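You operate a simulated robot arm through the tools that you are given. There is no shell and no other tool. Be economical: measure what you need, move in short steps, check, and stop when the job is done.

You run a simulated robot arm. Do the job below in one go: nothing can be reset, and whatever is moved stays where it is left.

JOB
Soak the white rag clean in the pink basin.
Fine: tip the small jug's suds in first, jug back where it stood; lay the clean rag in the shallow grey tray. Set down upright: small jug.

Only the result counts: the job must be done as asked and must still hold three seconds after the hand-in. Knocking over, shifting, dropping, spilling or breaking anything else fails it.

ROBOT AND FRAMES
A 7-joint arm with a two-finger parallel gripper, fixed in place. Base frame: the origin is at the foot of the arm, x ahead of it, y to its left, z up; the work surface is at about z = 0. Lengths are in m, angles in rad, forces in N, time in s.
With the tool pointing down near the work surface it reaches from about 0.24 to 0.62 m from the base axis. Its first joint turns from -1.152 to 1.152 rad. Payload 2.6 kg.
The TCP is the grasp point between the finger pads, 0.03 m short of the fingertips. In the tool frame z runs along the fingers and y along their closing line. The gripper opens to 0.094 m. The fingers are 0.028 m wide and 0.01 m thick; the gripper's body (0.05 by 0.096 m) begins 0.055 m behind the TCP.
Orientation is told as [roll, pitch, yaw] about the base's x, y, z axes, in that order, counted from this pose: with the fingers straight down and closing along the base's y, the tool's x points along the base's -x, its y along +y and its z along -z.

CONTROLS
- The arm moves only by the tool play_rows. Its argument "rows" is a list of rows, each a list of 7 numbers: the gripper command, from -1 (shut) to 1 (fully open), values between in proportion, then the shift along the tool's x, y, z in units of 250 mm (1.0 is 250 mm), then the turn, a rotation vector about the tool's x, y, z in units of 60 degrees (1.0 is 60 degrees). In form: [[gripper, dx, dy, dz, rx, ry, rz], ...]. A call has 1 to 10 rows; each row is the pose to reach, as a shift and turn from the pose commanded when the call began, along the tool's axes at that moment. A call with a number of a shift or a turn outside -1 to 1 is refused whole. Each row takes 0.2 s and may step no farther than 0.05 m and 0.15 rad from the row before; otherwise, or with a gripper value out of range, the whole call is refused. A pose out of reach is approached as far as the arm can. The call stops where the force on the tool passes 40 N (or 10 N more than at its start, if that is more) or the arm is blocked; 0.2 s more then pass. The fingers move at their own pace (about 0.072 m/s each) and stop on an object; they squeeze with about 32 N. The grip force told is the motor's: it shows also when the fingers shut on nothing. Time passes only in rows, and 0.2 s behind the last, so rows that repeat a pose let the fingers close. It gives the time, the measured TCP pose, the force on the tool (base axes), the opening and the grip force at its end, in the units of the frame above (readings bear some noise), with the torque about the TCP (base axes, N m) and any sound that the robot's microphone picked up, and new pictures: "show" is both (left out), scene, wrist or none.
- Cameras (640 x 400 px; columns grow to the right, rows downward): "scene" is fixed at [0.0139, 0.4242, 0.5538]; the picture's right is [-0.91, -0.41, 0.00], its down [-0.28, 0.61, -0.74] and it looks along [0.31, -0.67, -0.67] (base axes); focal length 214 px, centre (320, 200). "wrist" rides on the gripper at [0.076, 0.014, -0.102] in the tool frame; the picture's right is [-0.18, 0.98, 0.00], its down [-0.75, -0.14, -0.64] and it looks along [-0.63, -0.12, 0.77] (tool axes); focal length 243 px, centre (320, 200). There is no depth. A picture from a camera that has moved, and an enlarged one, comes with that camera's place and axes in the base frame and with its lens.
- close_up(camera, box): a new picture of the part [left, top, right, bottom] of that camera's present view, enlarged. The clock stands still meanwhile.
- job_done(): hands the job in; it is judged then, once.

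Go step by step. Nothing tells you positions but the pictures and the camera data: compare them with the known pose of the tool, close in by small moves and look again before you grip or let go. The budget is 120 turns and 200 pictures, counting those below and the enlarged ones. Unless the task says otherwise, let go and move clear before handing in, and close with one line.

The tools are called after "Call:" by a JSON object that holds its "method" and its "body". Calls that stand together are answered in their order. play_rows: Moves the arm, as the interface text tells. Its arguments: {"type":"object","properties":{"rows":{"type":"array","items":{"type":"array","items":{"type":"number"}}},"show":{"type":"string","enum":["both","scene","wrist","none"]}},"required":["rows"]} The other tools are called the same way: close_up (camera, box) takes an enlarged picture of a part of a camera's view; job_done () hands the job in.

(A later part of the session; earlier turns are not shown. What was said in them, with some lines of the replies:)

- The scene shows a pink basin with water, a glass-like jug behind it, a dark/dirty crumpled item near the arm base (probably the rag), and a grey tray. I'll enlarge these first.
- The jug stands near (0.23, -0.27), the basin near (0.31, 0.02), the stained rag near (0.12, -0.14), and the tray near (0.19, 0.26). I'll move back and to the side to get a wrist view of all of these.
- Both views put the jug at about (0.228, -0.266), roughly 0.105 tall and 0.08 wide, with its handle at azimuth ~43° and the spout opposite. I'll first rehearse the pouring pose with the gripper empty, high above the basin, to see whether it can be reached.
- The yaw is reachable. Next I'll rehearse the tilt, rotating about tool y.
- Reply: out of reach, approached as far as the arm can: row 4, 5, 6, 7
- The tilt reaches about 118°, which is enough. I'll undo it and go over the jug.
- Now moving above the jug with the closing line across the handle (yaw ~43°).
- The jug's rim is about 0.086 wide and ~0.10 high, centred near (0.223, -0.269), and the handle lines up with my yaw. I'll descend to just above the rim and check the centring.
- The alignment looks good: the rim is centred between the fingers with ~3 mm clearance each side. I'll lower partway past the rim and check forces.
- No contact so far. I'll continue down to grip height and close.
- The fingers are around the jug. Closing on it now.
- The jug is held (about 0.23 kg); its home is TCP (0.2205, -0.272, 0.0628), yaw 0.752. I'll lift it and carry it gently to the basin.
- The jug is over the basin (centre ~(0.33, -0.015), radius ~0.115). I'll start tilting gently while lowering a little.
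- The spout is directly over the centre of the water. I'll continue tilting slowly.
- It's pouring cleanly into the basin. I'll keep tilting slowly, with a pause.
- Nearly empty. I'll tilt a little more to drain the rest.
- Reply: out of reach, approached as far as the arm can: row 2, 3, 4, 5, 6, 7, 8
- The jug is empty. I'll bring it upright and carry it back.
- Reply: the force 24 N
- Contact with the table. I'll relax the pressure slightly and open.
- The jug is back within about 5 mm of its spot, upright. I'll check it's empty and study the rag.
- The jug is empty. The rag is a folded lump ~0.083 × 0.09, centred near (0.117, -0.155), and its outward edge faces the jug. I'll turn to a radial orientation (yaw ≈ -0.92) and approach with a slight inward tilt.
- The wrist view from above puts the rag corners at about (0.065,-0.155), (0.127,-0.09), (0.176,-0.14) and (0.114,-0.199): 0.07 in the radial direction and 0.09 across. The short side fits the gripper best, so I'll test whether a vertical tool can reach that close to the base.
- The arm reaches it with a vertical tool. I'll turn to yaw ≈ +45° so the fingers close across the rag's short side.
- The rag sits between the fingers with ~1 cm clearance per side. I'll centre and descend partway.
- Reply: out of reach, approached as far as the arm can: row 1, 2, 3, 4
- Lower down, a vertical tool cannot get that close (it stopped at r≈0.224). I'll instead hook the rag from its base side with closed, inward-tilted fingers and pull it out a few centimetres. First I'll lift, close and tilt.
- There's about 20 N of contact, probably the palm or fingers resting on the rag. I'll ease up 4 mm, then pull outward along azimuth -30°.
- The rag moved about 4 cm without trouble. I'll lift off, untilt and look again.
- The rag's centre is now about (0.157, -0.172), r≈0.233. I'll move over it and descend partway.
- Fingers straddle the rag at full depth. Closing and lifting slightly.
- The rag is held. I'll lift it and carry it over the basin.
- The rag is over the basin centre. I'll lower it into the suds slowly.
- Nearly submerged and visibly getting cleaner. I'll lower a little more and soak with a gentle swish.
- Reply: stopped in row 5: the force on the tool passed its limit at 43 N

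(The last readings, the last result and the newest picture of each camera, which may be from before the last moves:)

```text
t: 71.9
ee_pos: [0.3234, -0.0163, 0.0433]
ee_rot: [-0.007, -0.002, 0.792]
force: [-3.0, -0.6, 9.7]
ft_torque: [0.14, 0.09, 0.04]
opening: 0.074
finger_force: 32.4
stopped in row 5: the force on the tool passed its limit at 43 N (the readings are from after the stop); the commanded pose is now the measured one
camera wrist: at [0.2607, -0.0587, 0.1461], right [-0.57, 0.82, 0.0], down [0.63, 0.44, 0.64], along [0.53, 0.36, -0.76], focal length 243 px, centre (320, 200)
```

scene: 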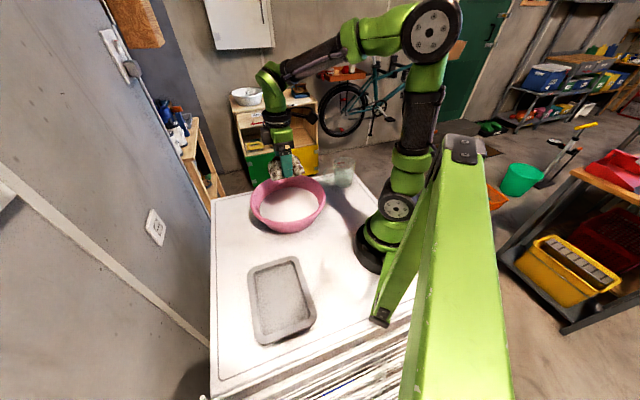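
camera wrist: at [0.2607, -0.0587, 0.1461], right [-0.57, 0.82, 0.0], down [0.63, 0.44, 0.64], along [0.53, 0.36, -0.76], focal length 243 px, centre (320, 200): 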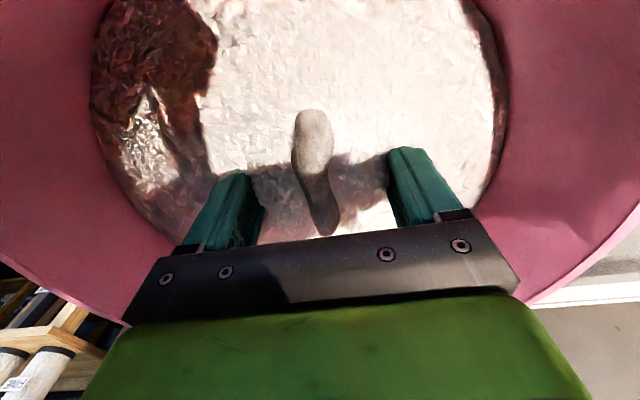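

It touched the floor of the basin. I'll rise 3 mm and simply let it soak.

Call:
{"method": "play_rows", "body": {"rows": [[-1, 0, 0, -0.012, 0, 0, 0], [-1, 0, 0, -0.012, 0, 0, 0], [-1, -0.015, 0, -0.012, 0, 0, 0], [-1, 0.015, 0, -0.012, 0, 0, 0], [-1, -0.015, 0, -0.012, 0, 0, 0], [-1, 0.015, 0, -0.012, 0, 0, 0], [-1, -0.015, 0, -0.012, 0, 0, 0], [-1, 0.015, 0, -0.012, 0, 0, 0], [-1, 0, 0, -0.012, 0, 0, 0], [-1, 0, 0, -0.012, 0, 0, 0]], "show": "wrist"}}

Call:
{"method": "close_up", "body": {"camera": "scene", "box": [220, 120, 348, 240]}}

```text
t: 74.1
ee_pos: [0.3227, -0.0154, 0.0465]
ee_rot: [-0.004, -0.002, 0.792]
force: [0.2, 0.9, -0.9]
ft_torque: [0.01, -0.01, 0.02]
opening: 0.0739
finger_force: 32.2
camera wrist: at [0.2604, -0.0588, 0.1489], right [-0.57, 0.82, 0.0], down [0.63, 0.44, 0.64], along [0.53, 0.37, -0.77], focal length 243 px, centre (320, 200)
```

wrist: 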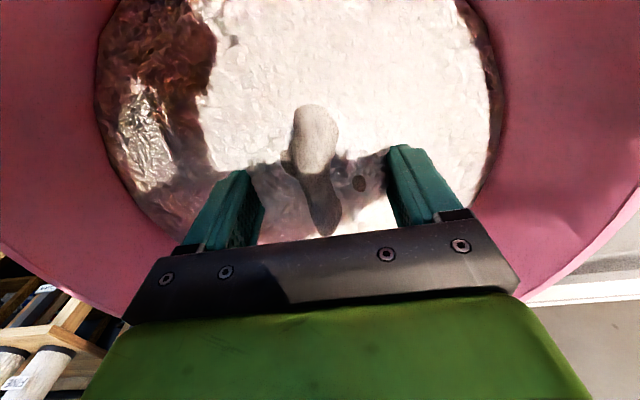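

```text
3.33 times, centred on (284, 180) of scene
camera zoom: at [0.0139, 0.4242, 0.5538], right [-0.91, -0.41, 0.0], down [-0.28, 0.61, -0.74], along [0.31, -0.67, -0.67], focal length 715 px, centre (440, 267)
```

zoom: 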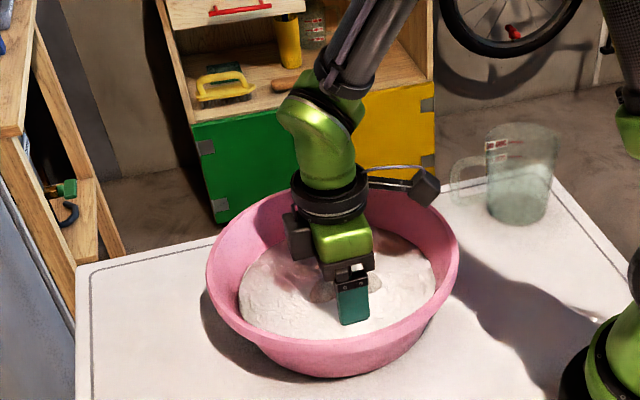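

The basin hasn't moved. I'll raise the rag above the suds to inspect it, letting it drip over the basin.

Call:
{"method": "play_rows", "body": {"rows": [[-1, 0, 0, -0.05, 0, 0, 0], [-1, 0, 0, -0.12, 0, 0, 0], [-1, 0, 0, -0.2, 0, 0, 0], [-1, 0, 0, -0.3, 0, 0, 0], [-1, 0, 0, -0.36, 0, 0, 0], [-1, 0, 0, -0.36, 0, 0, 0], [-1, 0, 0, -0.36, 0, 0, 0]], "show": "wrist"}}

Call:
{"method": "close_up", "body": {"camera": "scene", "box": [240, 140, 336, 220]}}

```text
t: 75.7
ee_pos: [0.3235, -0.0161, 0.1365]
ee_rot: [-0.006, -0.001, 0.793]
force: [0.0, 0.5, -0.4]
ft_torque: [0.01, -0.01, 0.0]
opening: 0.0738
finger_force: 31.9
camera wrist: at [0.2603, -0.0588, 0.2388], right [-0.57, 0.82, 0.0], down [0.63, 0.44, 0.64], along [0.53, 0.37, -0.76], focal length 243 px, centre (320, 200)
```

wrist: 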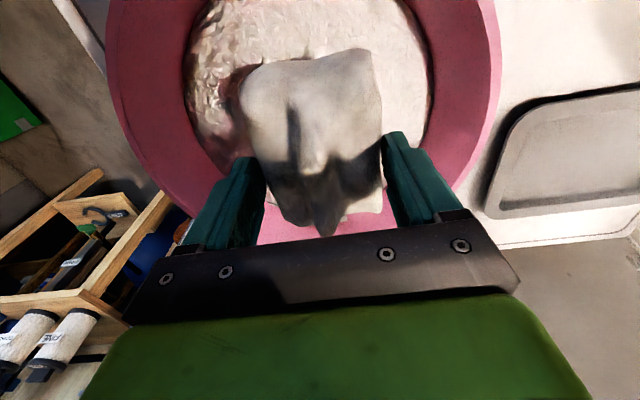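

```text
5.00 times, centred on (288, 180) of scene
camera zoom: at [0.0139, 0.4242, 0.5538], right [-0.91, -0.41, 0.0], down [-0.28, 0.61, -0.74], along [0.31, -0.67, -0.67], focal length 1072 px, centre (480, 300)
```

zoom: 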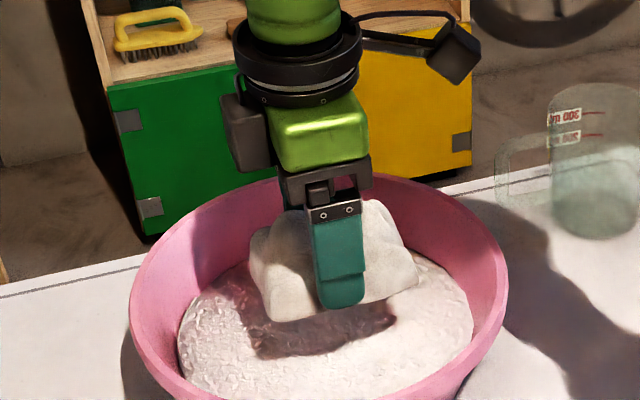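

Call:
{"method": "close_up", "body": {"camera": "wrist", "box": [220, 40, 400, 240]}}

```text
2.00 times, centred on (310, 140) of wrist
camera zoom: at [0.2603, -0.0588, 0.2388], right [-0.57, 0.82, 0.0], down [0.63, 0.44, 0.64], along [0.53, 0.37, -0.76], focal length 485 px, centre (340, 320)
```

zoom: 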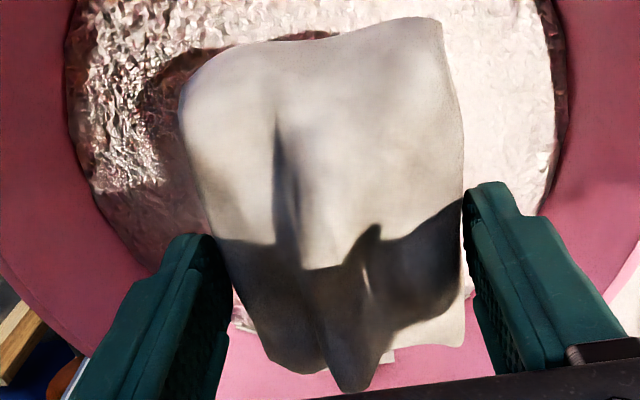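

Nearly clean, but faint blotches may remain. I'll soak it a few seconds longer.

Call:
{"method": "play_rows", "body": {"rows": [[-1, 0, 0, 0.1, 0, 0, 0], [-1, 0, 0, 0.2, 0, 0, 0], [-1, 0, 0, 0.28, 0, 0, 0], [-1, 0, 0, 0.33, 0, 0, 0], [-1, 0, 0, 0.362, 0, 0, 0], [-1, 0, 0, 0.362, 0, 0, 0], [-1, 0.012, 0, 0.362, 0, 0, 0], [-1, -0.012, 0, 0.362, 0, 0, 0], [-1, 0.012, 0, 0.362, 0, 0, 0], [-1, 0, 0, 0.362, 0, 0, 0]], "show": "none"}}

Call:
{"method": "play_rows", "body": {"rows": [[-1, 0.012, 0, 0, 0, 0, 0], [-1, -0.012, 0, 0, 0, 0, 0], [-1, 0.012, 0, 0, 0, 0, 0], [-1, -0.012, 0, 0, 0, 0, 0], [-1, 0.012, 0, 0, 0, 0, 0], [-1, -0.012, 0, 0, 0, 0, 0], [-1, 0.012, 0, 0, 0, 0, 0], [-1, -0.012, 0, 0, 0, 0, 0], [-1, 0, 0, 0, 0, 0, 0], [-1, 0, 0, 0, 0, 0, 0]], "show": "none"}}

Call:
{"method": "play_rows", "body": {"rows": [[-1, 0.012, 0, 0, 0, 0, 0], [-1, -0.012, 0, 0, 0, 0, 0], [-1, 0.012, 0, 0, 0, 0, 0], [-1, -0.012, 0, 0, 0, 0, 0], [-1, 0.012, 0, 0, 0, 0, 0], [-1, -0.012, 0, 0, 0, 0, 0], [-1, 0.012, 0, 0, 0, 0, 0], [-1, -0.012, 0, 0, 0, 0, 0], [-1, 0, 0, 0, 0, 0, 0], [-1, 0, 0, 0, 0, 0, 0]], "show": "none"}}

Call:
{"method": "play_rows", "body": {"rows": [[-1, 0, 0, -0.05, 0, 0, 0], [-1, 0, 0, -0.12, 0, 0, 0], [-1, 0, 0, -0.2, 0, 0, 0], [-1, 0, 0, -0.3, 0, 0, 0], [-1, 0, 0, -0.4, 0, 0, 0], [-1, 0, 0, -0.4, 0, 0, 0], [-1, 0, 0, -0.4, 0, 0, 0]], "show": "none"}}

Call:
{"method": "close_up", "body": {"camera": "wrist", "box": [220, 40, 400, 240]}}

Call:
{"method": "close_up", "body": {"camera": "scene", "box": [240, 140, 336, 220]}}

```text
t: 77.9
ee_pos: [0.3236, -0.0164, 0.0462]
ee_rot: [-0.003, -0.003, 0.792]
force: [1.0, 0.0, -0.8]
ft_torque: [-0.01, 0.04, -0.01]
opening: 0.0741
finger_force: 31.8
```

```text
t: 80.1
ee_pos: [0.3241, -0.0153, 0.0463]
ee_rot: [-0.004, -0.002, 0.792]
force: [0.1, -0.6, -0.4]
ft_torque: [0.0, -0.03, 0.01]
opening: 0.0742
finger_force: 31.7
```

```text
t: 82.3
ee_pos: [0.3236, -0.0155, 0.046]
ee_rot: [-0.005, -0.002, 0.792]
force: [0.5, -1.1, -0.1]
ft_torque: [0.0, -0.02, -0.04]
opening: 0.0737
finger_force: 31.8
```

```text
t: 83.9
ee_pos: [0.3225, -0.0163, 0.1459]
ee_rot: [-0.006, -0.002, 0.792]
force: [0.4, -0.7, -1.1]
ft_torque: [-0.03, 0.01, -0.03]
opening: 0.074
finger_force: 31.6
```

```text
2.00 times, centred on (310, 140) of wrist
camera zoom: at [0.2601, -0.0592, 0.2486], right [-0.57, 0.82, 0.0], down [0.63, 0.44, 0.64], along [0.53, 0.37, -0.76], focal length 485 px, centre (340, 320)
```

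zoom: 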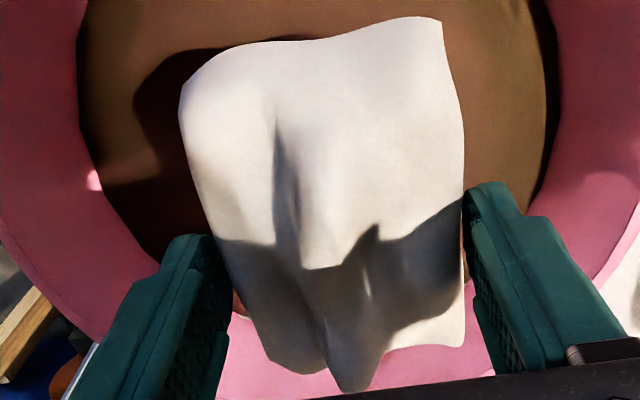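

```text
5.00 times, centred on (288, 180) of scene
camera zoom: at [0.0139, 0.4242, 0.5538], right [-0.91, -0.41, 0.0], down [-0.28, 0.61, -0.74], along [0.31, -0.67, -0.67], focal length 1072 px, centre (480, 300)
```

zoom: 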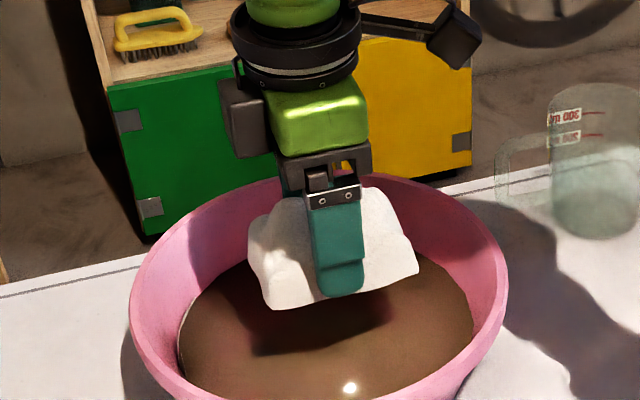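

The rag is clean and white, and the water has turned brown. I'll let it drip a moment, then carry it toward the tray.

Call:
{"method": "play_rows", "body": {"rows": [[-1, 0, 0, -0.05, 0, 0, 0], [-1, 0, 0, -0.12, 0, 0, 0], [-1, 0, 0, -0.2, 0, 0, 0], [-1, 0, 0, -0.24, 0, 0, 0], [-1, 0, 0, -0.24, 0, 0, 0], [-1, 0, 0, -0.24, 0, 0, 0], [-1, 0, 0, -0.24, 0, 0, 0], [-1, 0, 0, -0.24, 0, 0, 0], [-1, 0, 0, -0.24, 0, 0, 0], [-1, 0, 0, -0.24, 0, 0, 0]], "show": "none"}}

Call:
{"method": "play_rows", "body": {"rows": [[-1, -0.03, 0.07, 0, 0, 0, 0], [-1, -0.08, 0.18, 0, 0, 0, 0], [-1, -0.14, 0.31, 0, 0, 0, 0], [-1, -0.2, 0.44, 0, 0, 0, 0], [-1, -0.26, 0.57, 0, 0, 0, 0], [-1, -0.31, 0.69, 0, 0, 0, 0], [-1, -0.34, 0.76, 0, 0, 0, -0.02], [-1, -0.35, 0.79, 0, 0, 0, -0.045]]}}

```text
t: 86.1
ee_pos: [0.3219, -0.0154, 0.2052]
ee_rot: [-0.003, 0.0, 0.791]
force: [-0.3, 0.5, -1.3]
ft_torque: [0.0, -0.02, 0.0]
opening: 0.0737
finger_force: 32.4
```

```text
t: 87.9
ee_pos: [0.2423, 0.1845, 0.2051]
ee_rot: [-0.006, -0.002, 0.841]
force: [-0.1, -0.1, -1.7]
ft_torque: [-0.01, -0.01, 0.0]
opening: 0.0737
finger_force: 32.1
camera wrist: at [0.1827, 0.1394, 0.3073], right [-0.61, 0.79, 0.0], down [0.61, 0.47, 0.64], along [0.51, 0.39, -0.77], focal length 243 px, centre (320, 200)
```

scene: 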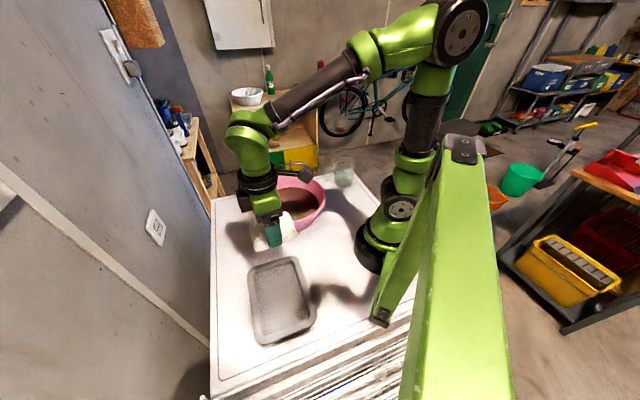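
wrist: 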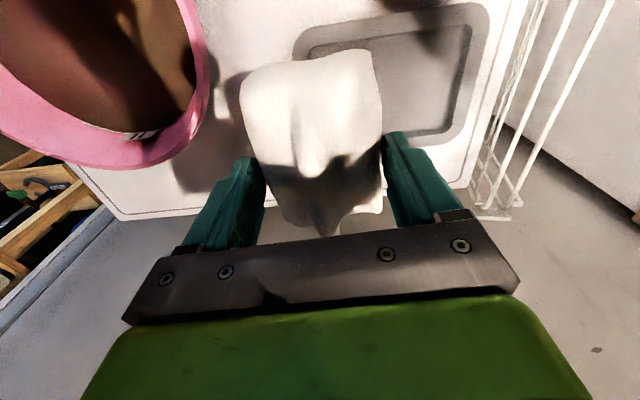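

The tray's centre is about (0.2075, 0.256), with its long axis at ~137°, which matches the current closing direction. I'll move above it and descend partway.

Call:
{"method": "play_rows", "body": {"rows": [[-1, -0.05, 0.1, 0, 0, 0, 0], [-1, -0.1, 0.2, 0.04, 0, 0, 0], [-1, -0.149, 0.293, 0.14, 0, 0, 0.012], [-1, -0.149, 0.293, 0.26, 0, 0, 0.012], [-1, -0.149, 0.293, 0.36, 0, 0, 0.012], [-1, -0.149, 0.293, 0.4, 0, 0, 0.012]]}}

Call:
{"method": "close_up", "body": {"camera": "scene", "box": [220, 230, 348, 350]}}

```text
t: 89.3
ee_pos: [0.2138, 0.2614, 0.104]
ee_rot: [-0.006, -0.003, 0.827]
force: [0.3, -0.1, 0.2]
ft_torque: [0.0, -0.01, -0.01]
opening: 0.0741
finger_force: 32.2
camera wrist: at [0.153, 0.2166, 0.2069], right [-0.6, 0.8, 0.0], down [0.61, 0.46, 0.64], along [0.52, 0.38, -0.77], focal length 243 px, centre (320, 200)
```

scene: 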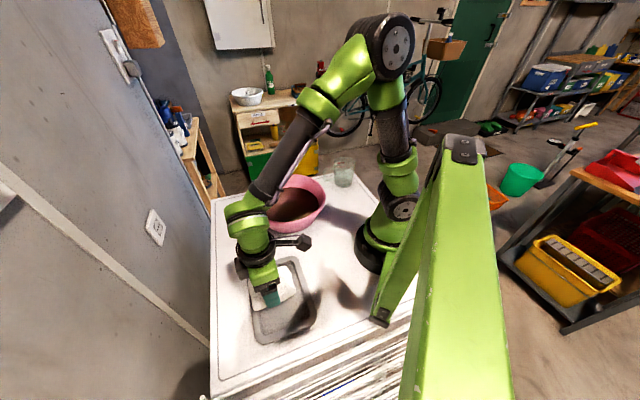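
wrist: 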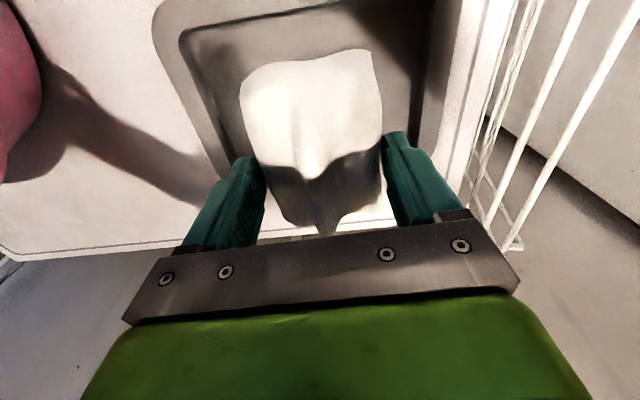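

```text
3.33 times, centred on (284, 290) of scene
camera zoom: at [0.0139, 0.4242, 0.5538], right [-0.91, -0.41, 0.0], down [-0.28, 0.61, -0.74], along [0.31, -0.67, -0.67], focal length 715 px, centre (440, -100)
```

zoom: 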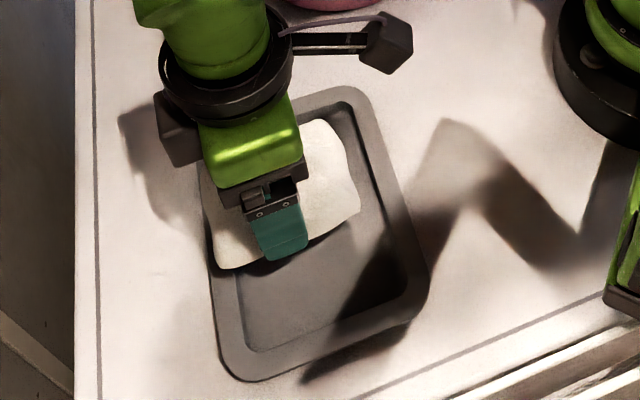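

Call:
{"method": "play_rows", "body": {"rows": [[-1, 0.008, -0.008, 0.05, 0, 0, 0], [-1, 0.016, -0.016, 0.12, 0, 0, 0], [-1, 0.016, -0.016, 0.18, 0, 0, 0], [-1, 0.016, -0.016, 0.21, 0, 0, 0]], "show": "wrist"}}

Call:
{"method": "close_up", "body": {"camera": "scene", "box": [220, 230, 348, 350]}}

```text
t: 90.3
ee_pos: [0.2147, 0.2552, 0.0535]
ee_rot: [-0.006, -0.005, 0.827]
force: [-4.0, -4.3, 22.6]
ft_torque: [0.59, -0.64, 0.0]
opening: 0.0745
finger_force: 31.4
camera wrist: at [0.1535, 0.2109, 0.1555], right [-0.6, 0.8, 0.0], down [0.61, 0.46, 0.65], along [0.52, 0.38, -0.76], focal length 243 px, centre (320, 200)
```

wrist: 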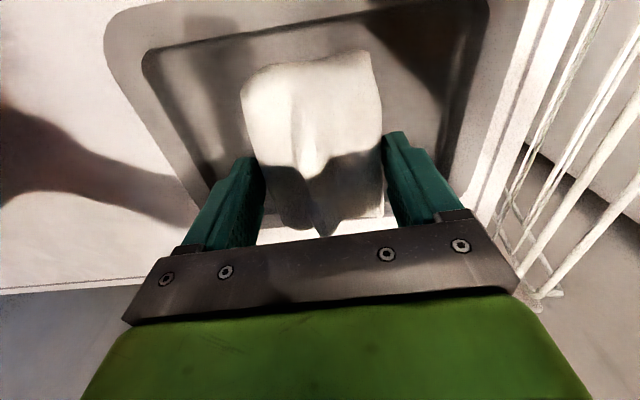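

```text
3.33 times, centred on (284, 290) of scene
camera zoom: at [0.0139, 0.4241, 0.5539], right [-0.91, -0.41, 0.0], down [-0.28, 0.61, -0.74], along [0.31, -0.67, -0.67], focal length 715 px, centre (440, -100)
```

zoom: 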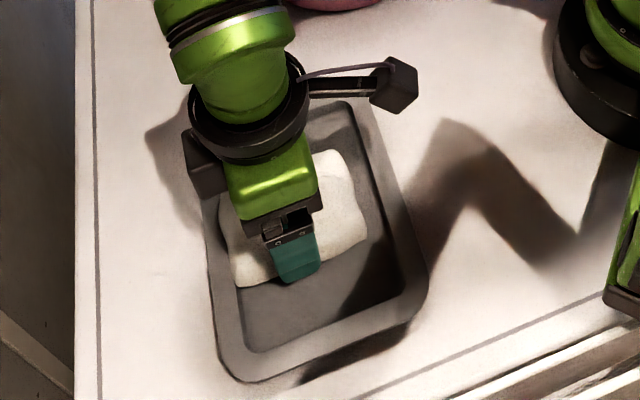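

The rag's outer end is resting on the tray's wall. I'll lift slightly, shift ~8 mm toward the opposite side and lower again.

Call:
{"method": "play_rows", "body": {"rows": [[-1, 0, 0, -0.03, 0, 0, 0], [-1, 0, 0, -0.05, 0, 0, 0], [-1, 0.016, 0, -0.05, 0, 0, 0], [-1, 0.032, 0, -0.05, 0, 0, 0], [-1, 0.032, 0, -0.02, 0, 0, 0], [-1, 0.032, 0, 0.0, 0, 0, 0], [-1, 0.032, 0, 0.0, 0, 0, 0]], "show": "none"}}

Call:
{"method": "close_up", "body": {"camera": "scene", "box": [220, 230, 348, 350]}}

```text
t: 91.9
ee_pos: [0.2093, 0.2515, 0.0519]
ee_rot: [-0.005, 0.0, 0.825]
force: [0.1, 0.7, -0.8]
ft_torque: [0.02, 0.03, -0.03]
opening: 0.0739
finger_force: 32.1
```

```text
3.33 times, centred on (284, 290) of scene
camera zoom: at [0.0139, 0.4242, 0.5538], right [-0.91, -0.41, 0.0], down [-0.28, 0.61, -0.74], along [0.31, -0.67, -0.67], focal length 715 px, centre (440, -100)
```

zoom: 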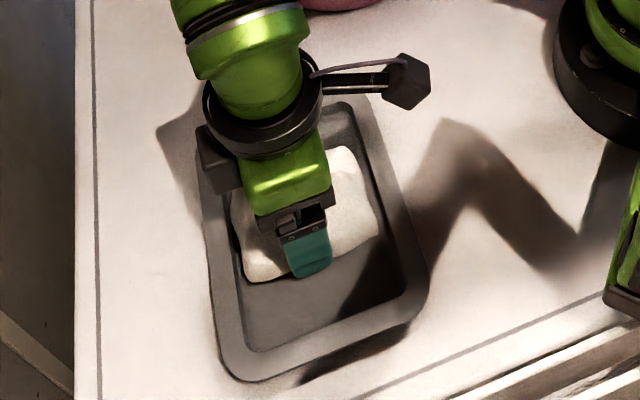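

Call:
{"method": "play_rows", "body": {"rows": [[-1, 0, 0.02, 0.01, 0, 0, 0], [-1, 0, 0.02, 0.02, 0, 0, 0], [-1, 0, 0.02, 0.028, 0, 0, 0], [-1, 0, 0.02, 0.028, 0, 0, 0]], "show": "none"}}

```text
t: 92.9
ee_pos: [0.2061, 0.2546, 0.0469]
ee_rot: [-0.006, -0.004, 0.828]
force: [0.9, -0.7, 18.7]
ft_torque: [-0.65, 0.81, 0.08]
opening: 0.0739
finger_force: 32.1
```

It's now only ~8 mm off the tray floor, just touching the opposite wall. I'll shift back 3 mm and settle it.

Call:
{"method": "play_rows", "body": {"rows": [[-1, 0, 0, -0.015, 0, 0, 0], [-1, -0.013, 0, -0.015, 0, 0, 0], [-1, -0.013, 0, 0, 0, 0, 0], [-1, -0.013, 0, 0.006, 0, 0, 0], [-1, -0.013, 0, 0.006, 0, 0, 0]], "show": "none"}}

Call:
{"method": "close_up", "body": {"camera": "scene", "box": [220, 230, 348, 350]}}

```text
t: 94.1
ee_pos: [0.2084, 0.2569, 0.044]
ee_rot: [-0.007, -0.004, 0.826]
force: [-0.9, -1.5, 18.0]
ft_torque: [-0.7, 0.75, -0.03]
opening: 0.074
finger_force: 32.3
```

```text
3.33 times, centred on (284, 290) of scene
camera zoom: at [0.0139, 0.4242, 0.5539], right [-0.91, -0.41, 0.0], down [-0.28, 0.61, -0.74], along [0.31, -0.67, -0.67], focal length 715 px, centre (440, -100)
```

zoom: 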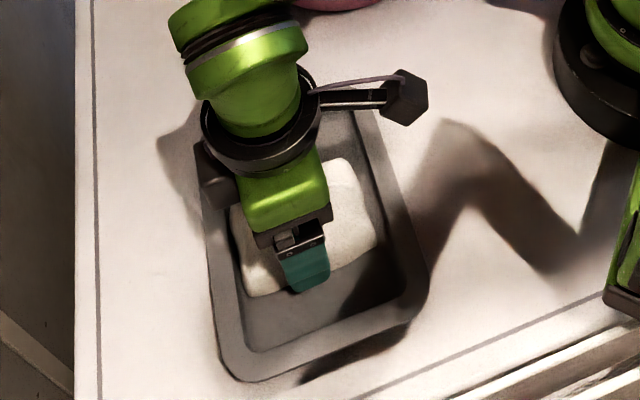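

Seated. Easing off and releasing, then rising.

Call:
{"method": "play_rows", "body": {"rows": [[-1, 0, 0, -0.004, 0, 0, 0], [0.75, 0, 0, -0.004, 0, 0, 0], [0.85, 0, 0, -0.004, 0, 0, 0], [0.9, 0, 0, -0.004, 0, 0, 0], [0.9, 0, 0, -0.004, 0, 0, 0]], "show": "wrist"}}

Call:
{"method": "close_up", "body": {"camera": "scene", "box": [220, 230, 348, 350]}}

```text
t: 95.3
ee_pos: [0.2077, 0.2562, 0.045]
ee_rot: [-0.005, -0.002, 0.828]
force: [0.2, 0.9, -1.0]
ft_torque: [-0.04, -0.01, 0.04]
opening: 0.0892
finger_force: 0.1
camera wrist: at [0.1465, 0.211, 0.1474], right [-0.6, 0.8, 0.0], down [0.61, 0.46, 0.64], along [0.52, 0.38, -0.77], focal length 243 px, centre (320, 200)
```

wrist: 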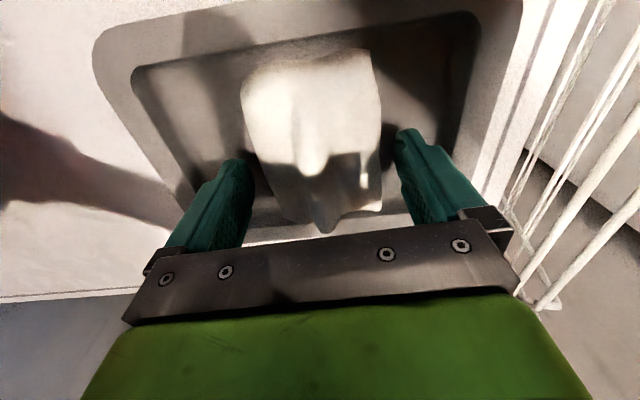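

```text
3.33 times, centred on (284, 290) of scene
camera zoom: at [0.0139, 0.4242, 0.5538], right [-0.91, -0.41, 0.0], down [-0.28, 0.61, -0.74], along [0.31, -0.67, -0.67], focal length 715 px, centre (440, -100)
```

zoom: 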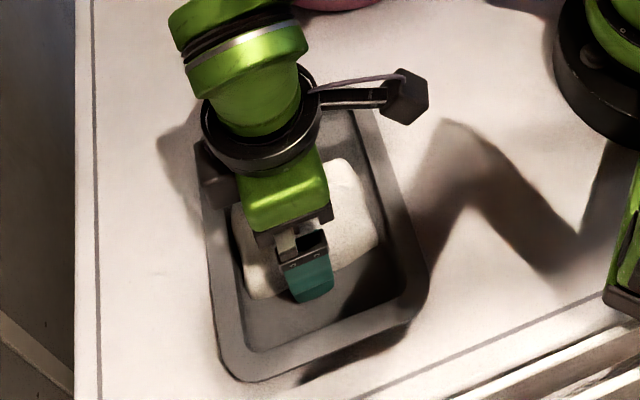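

Released, with the fingers clear of the rag. Rising straight up.

Call:
{"method": "play_rows", "body": {"rows": [[0.9, 0, 0, -0.05, 0, 0, 0], [0.9, 0, 0, -0.12, 0, 0, 0], [0.9, 0, 0, -0.22, 0, 0, 0], [0.9, 0, 0, -0.36, 0, 0, 0], [0.9, 0, 0, -0.5, 0, 0, 0], [0.9, 0, 0, -0.66, 0, 0, 0], [0.9, 0, 0, -0.8, 0, 0, 0], [0.9, -0.15, -0.1, -0.8, 0, 0, 0], [0.9, -0.3, -0.2, -0.8, 0, 0, 0]]}}

Call:
{"method": "close_up", "body": {"camera": "scene", "box": [220, 230, 348, 350]}}

Call:
{"method": "close_up", "body": {"camera": "scene", "box": [230, 140, 410, 252]}}

```text
t: 97.3
ee_pos: [0.2958, 0.2788, 0.2449]
ee_rot: [-0.006, -0.003, 0.829]
force: [-0.8, 0.0, 1.8]
ft_torque: [-0.01, -0.01, 0.02]
opening: 0.0893
finger_force: 0.1
camera wrist: at [0.2337, 0.2333, 0.3473], right [-0.6, 0.8, 0.0], down [0.61, 0.46, 0.64], along [0.52, 0.38, -0.77], focal length 243 px, centre (320, 200)
```

scene: 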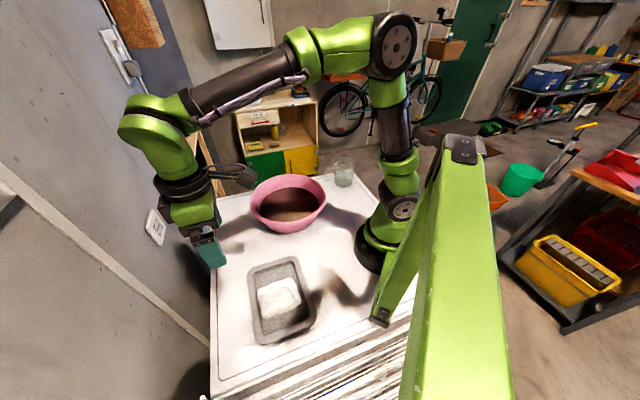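
wrist: 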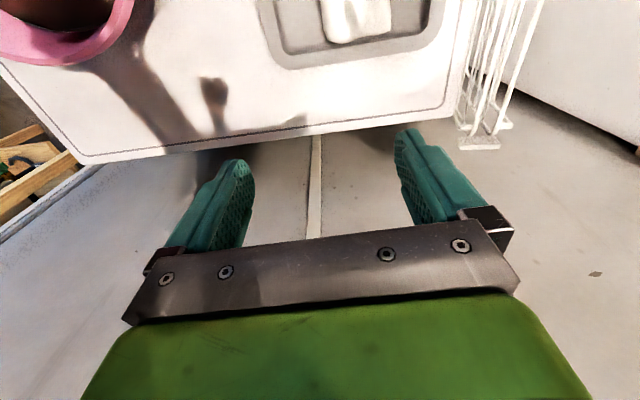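

```text
3.33 times, centred on (284, 290) of scene
camera zoom: at [0.0139, 0.4242, 0.5538], right [-0.91, -0.41, 0.0], down [-0.28, 0.61, -0.74], along [0.31, -0.67, -0.67], focal length 715 px, centre (440, -100)
```

zoom: 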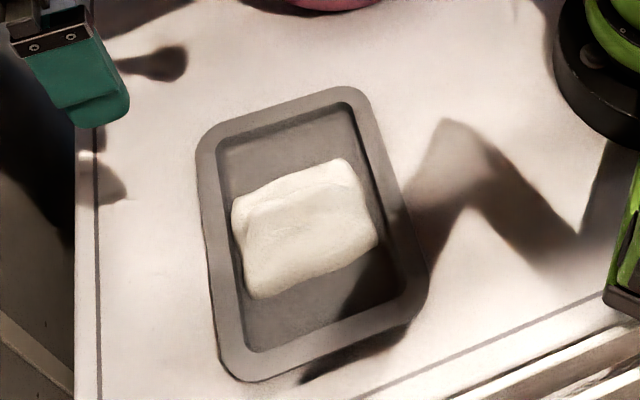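

```text
3.56 times, centred on (320, 196) of scene
camera zoom: at [0.0139, 0.4242, 0.5538], right [-0.91, -0.41, 0.0], down [-0.28, 0.61, -0.74], along [0.31, -0.67, -0.67], focal length 763 px, centre (320, 214)
```

zoom: 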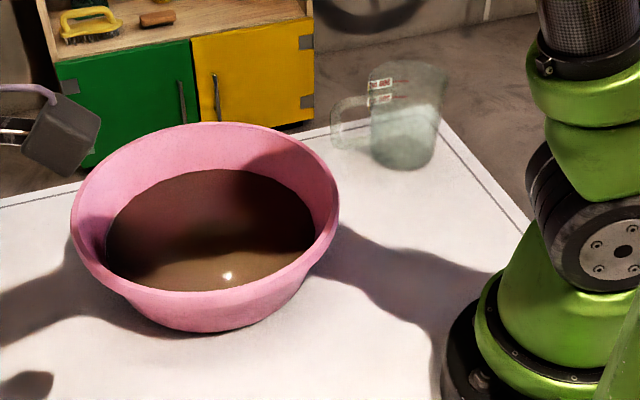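

The clean rag lies flat in the tray, the empty jug stands upright on its spot, the basin hasn't moved, and the arm is clear. Handing in.

Call:
{"method": "job_done", "body": {}}

```text
The job is handed in.
```

I tipped the suds into the basin, set the jug back upright about 5 mm from where it stood, and soaked the rag until it was white. The rag now lies in the grey tray. Nothing was knocked over, and I saw no spills in the pictures.
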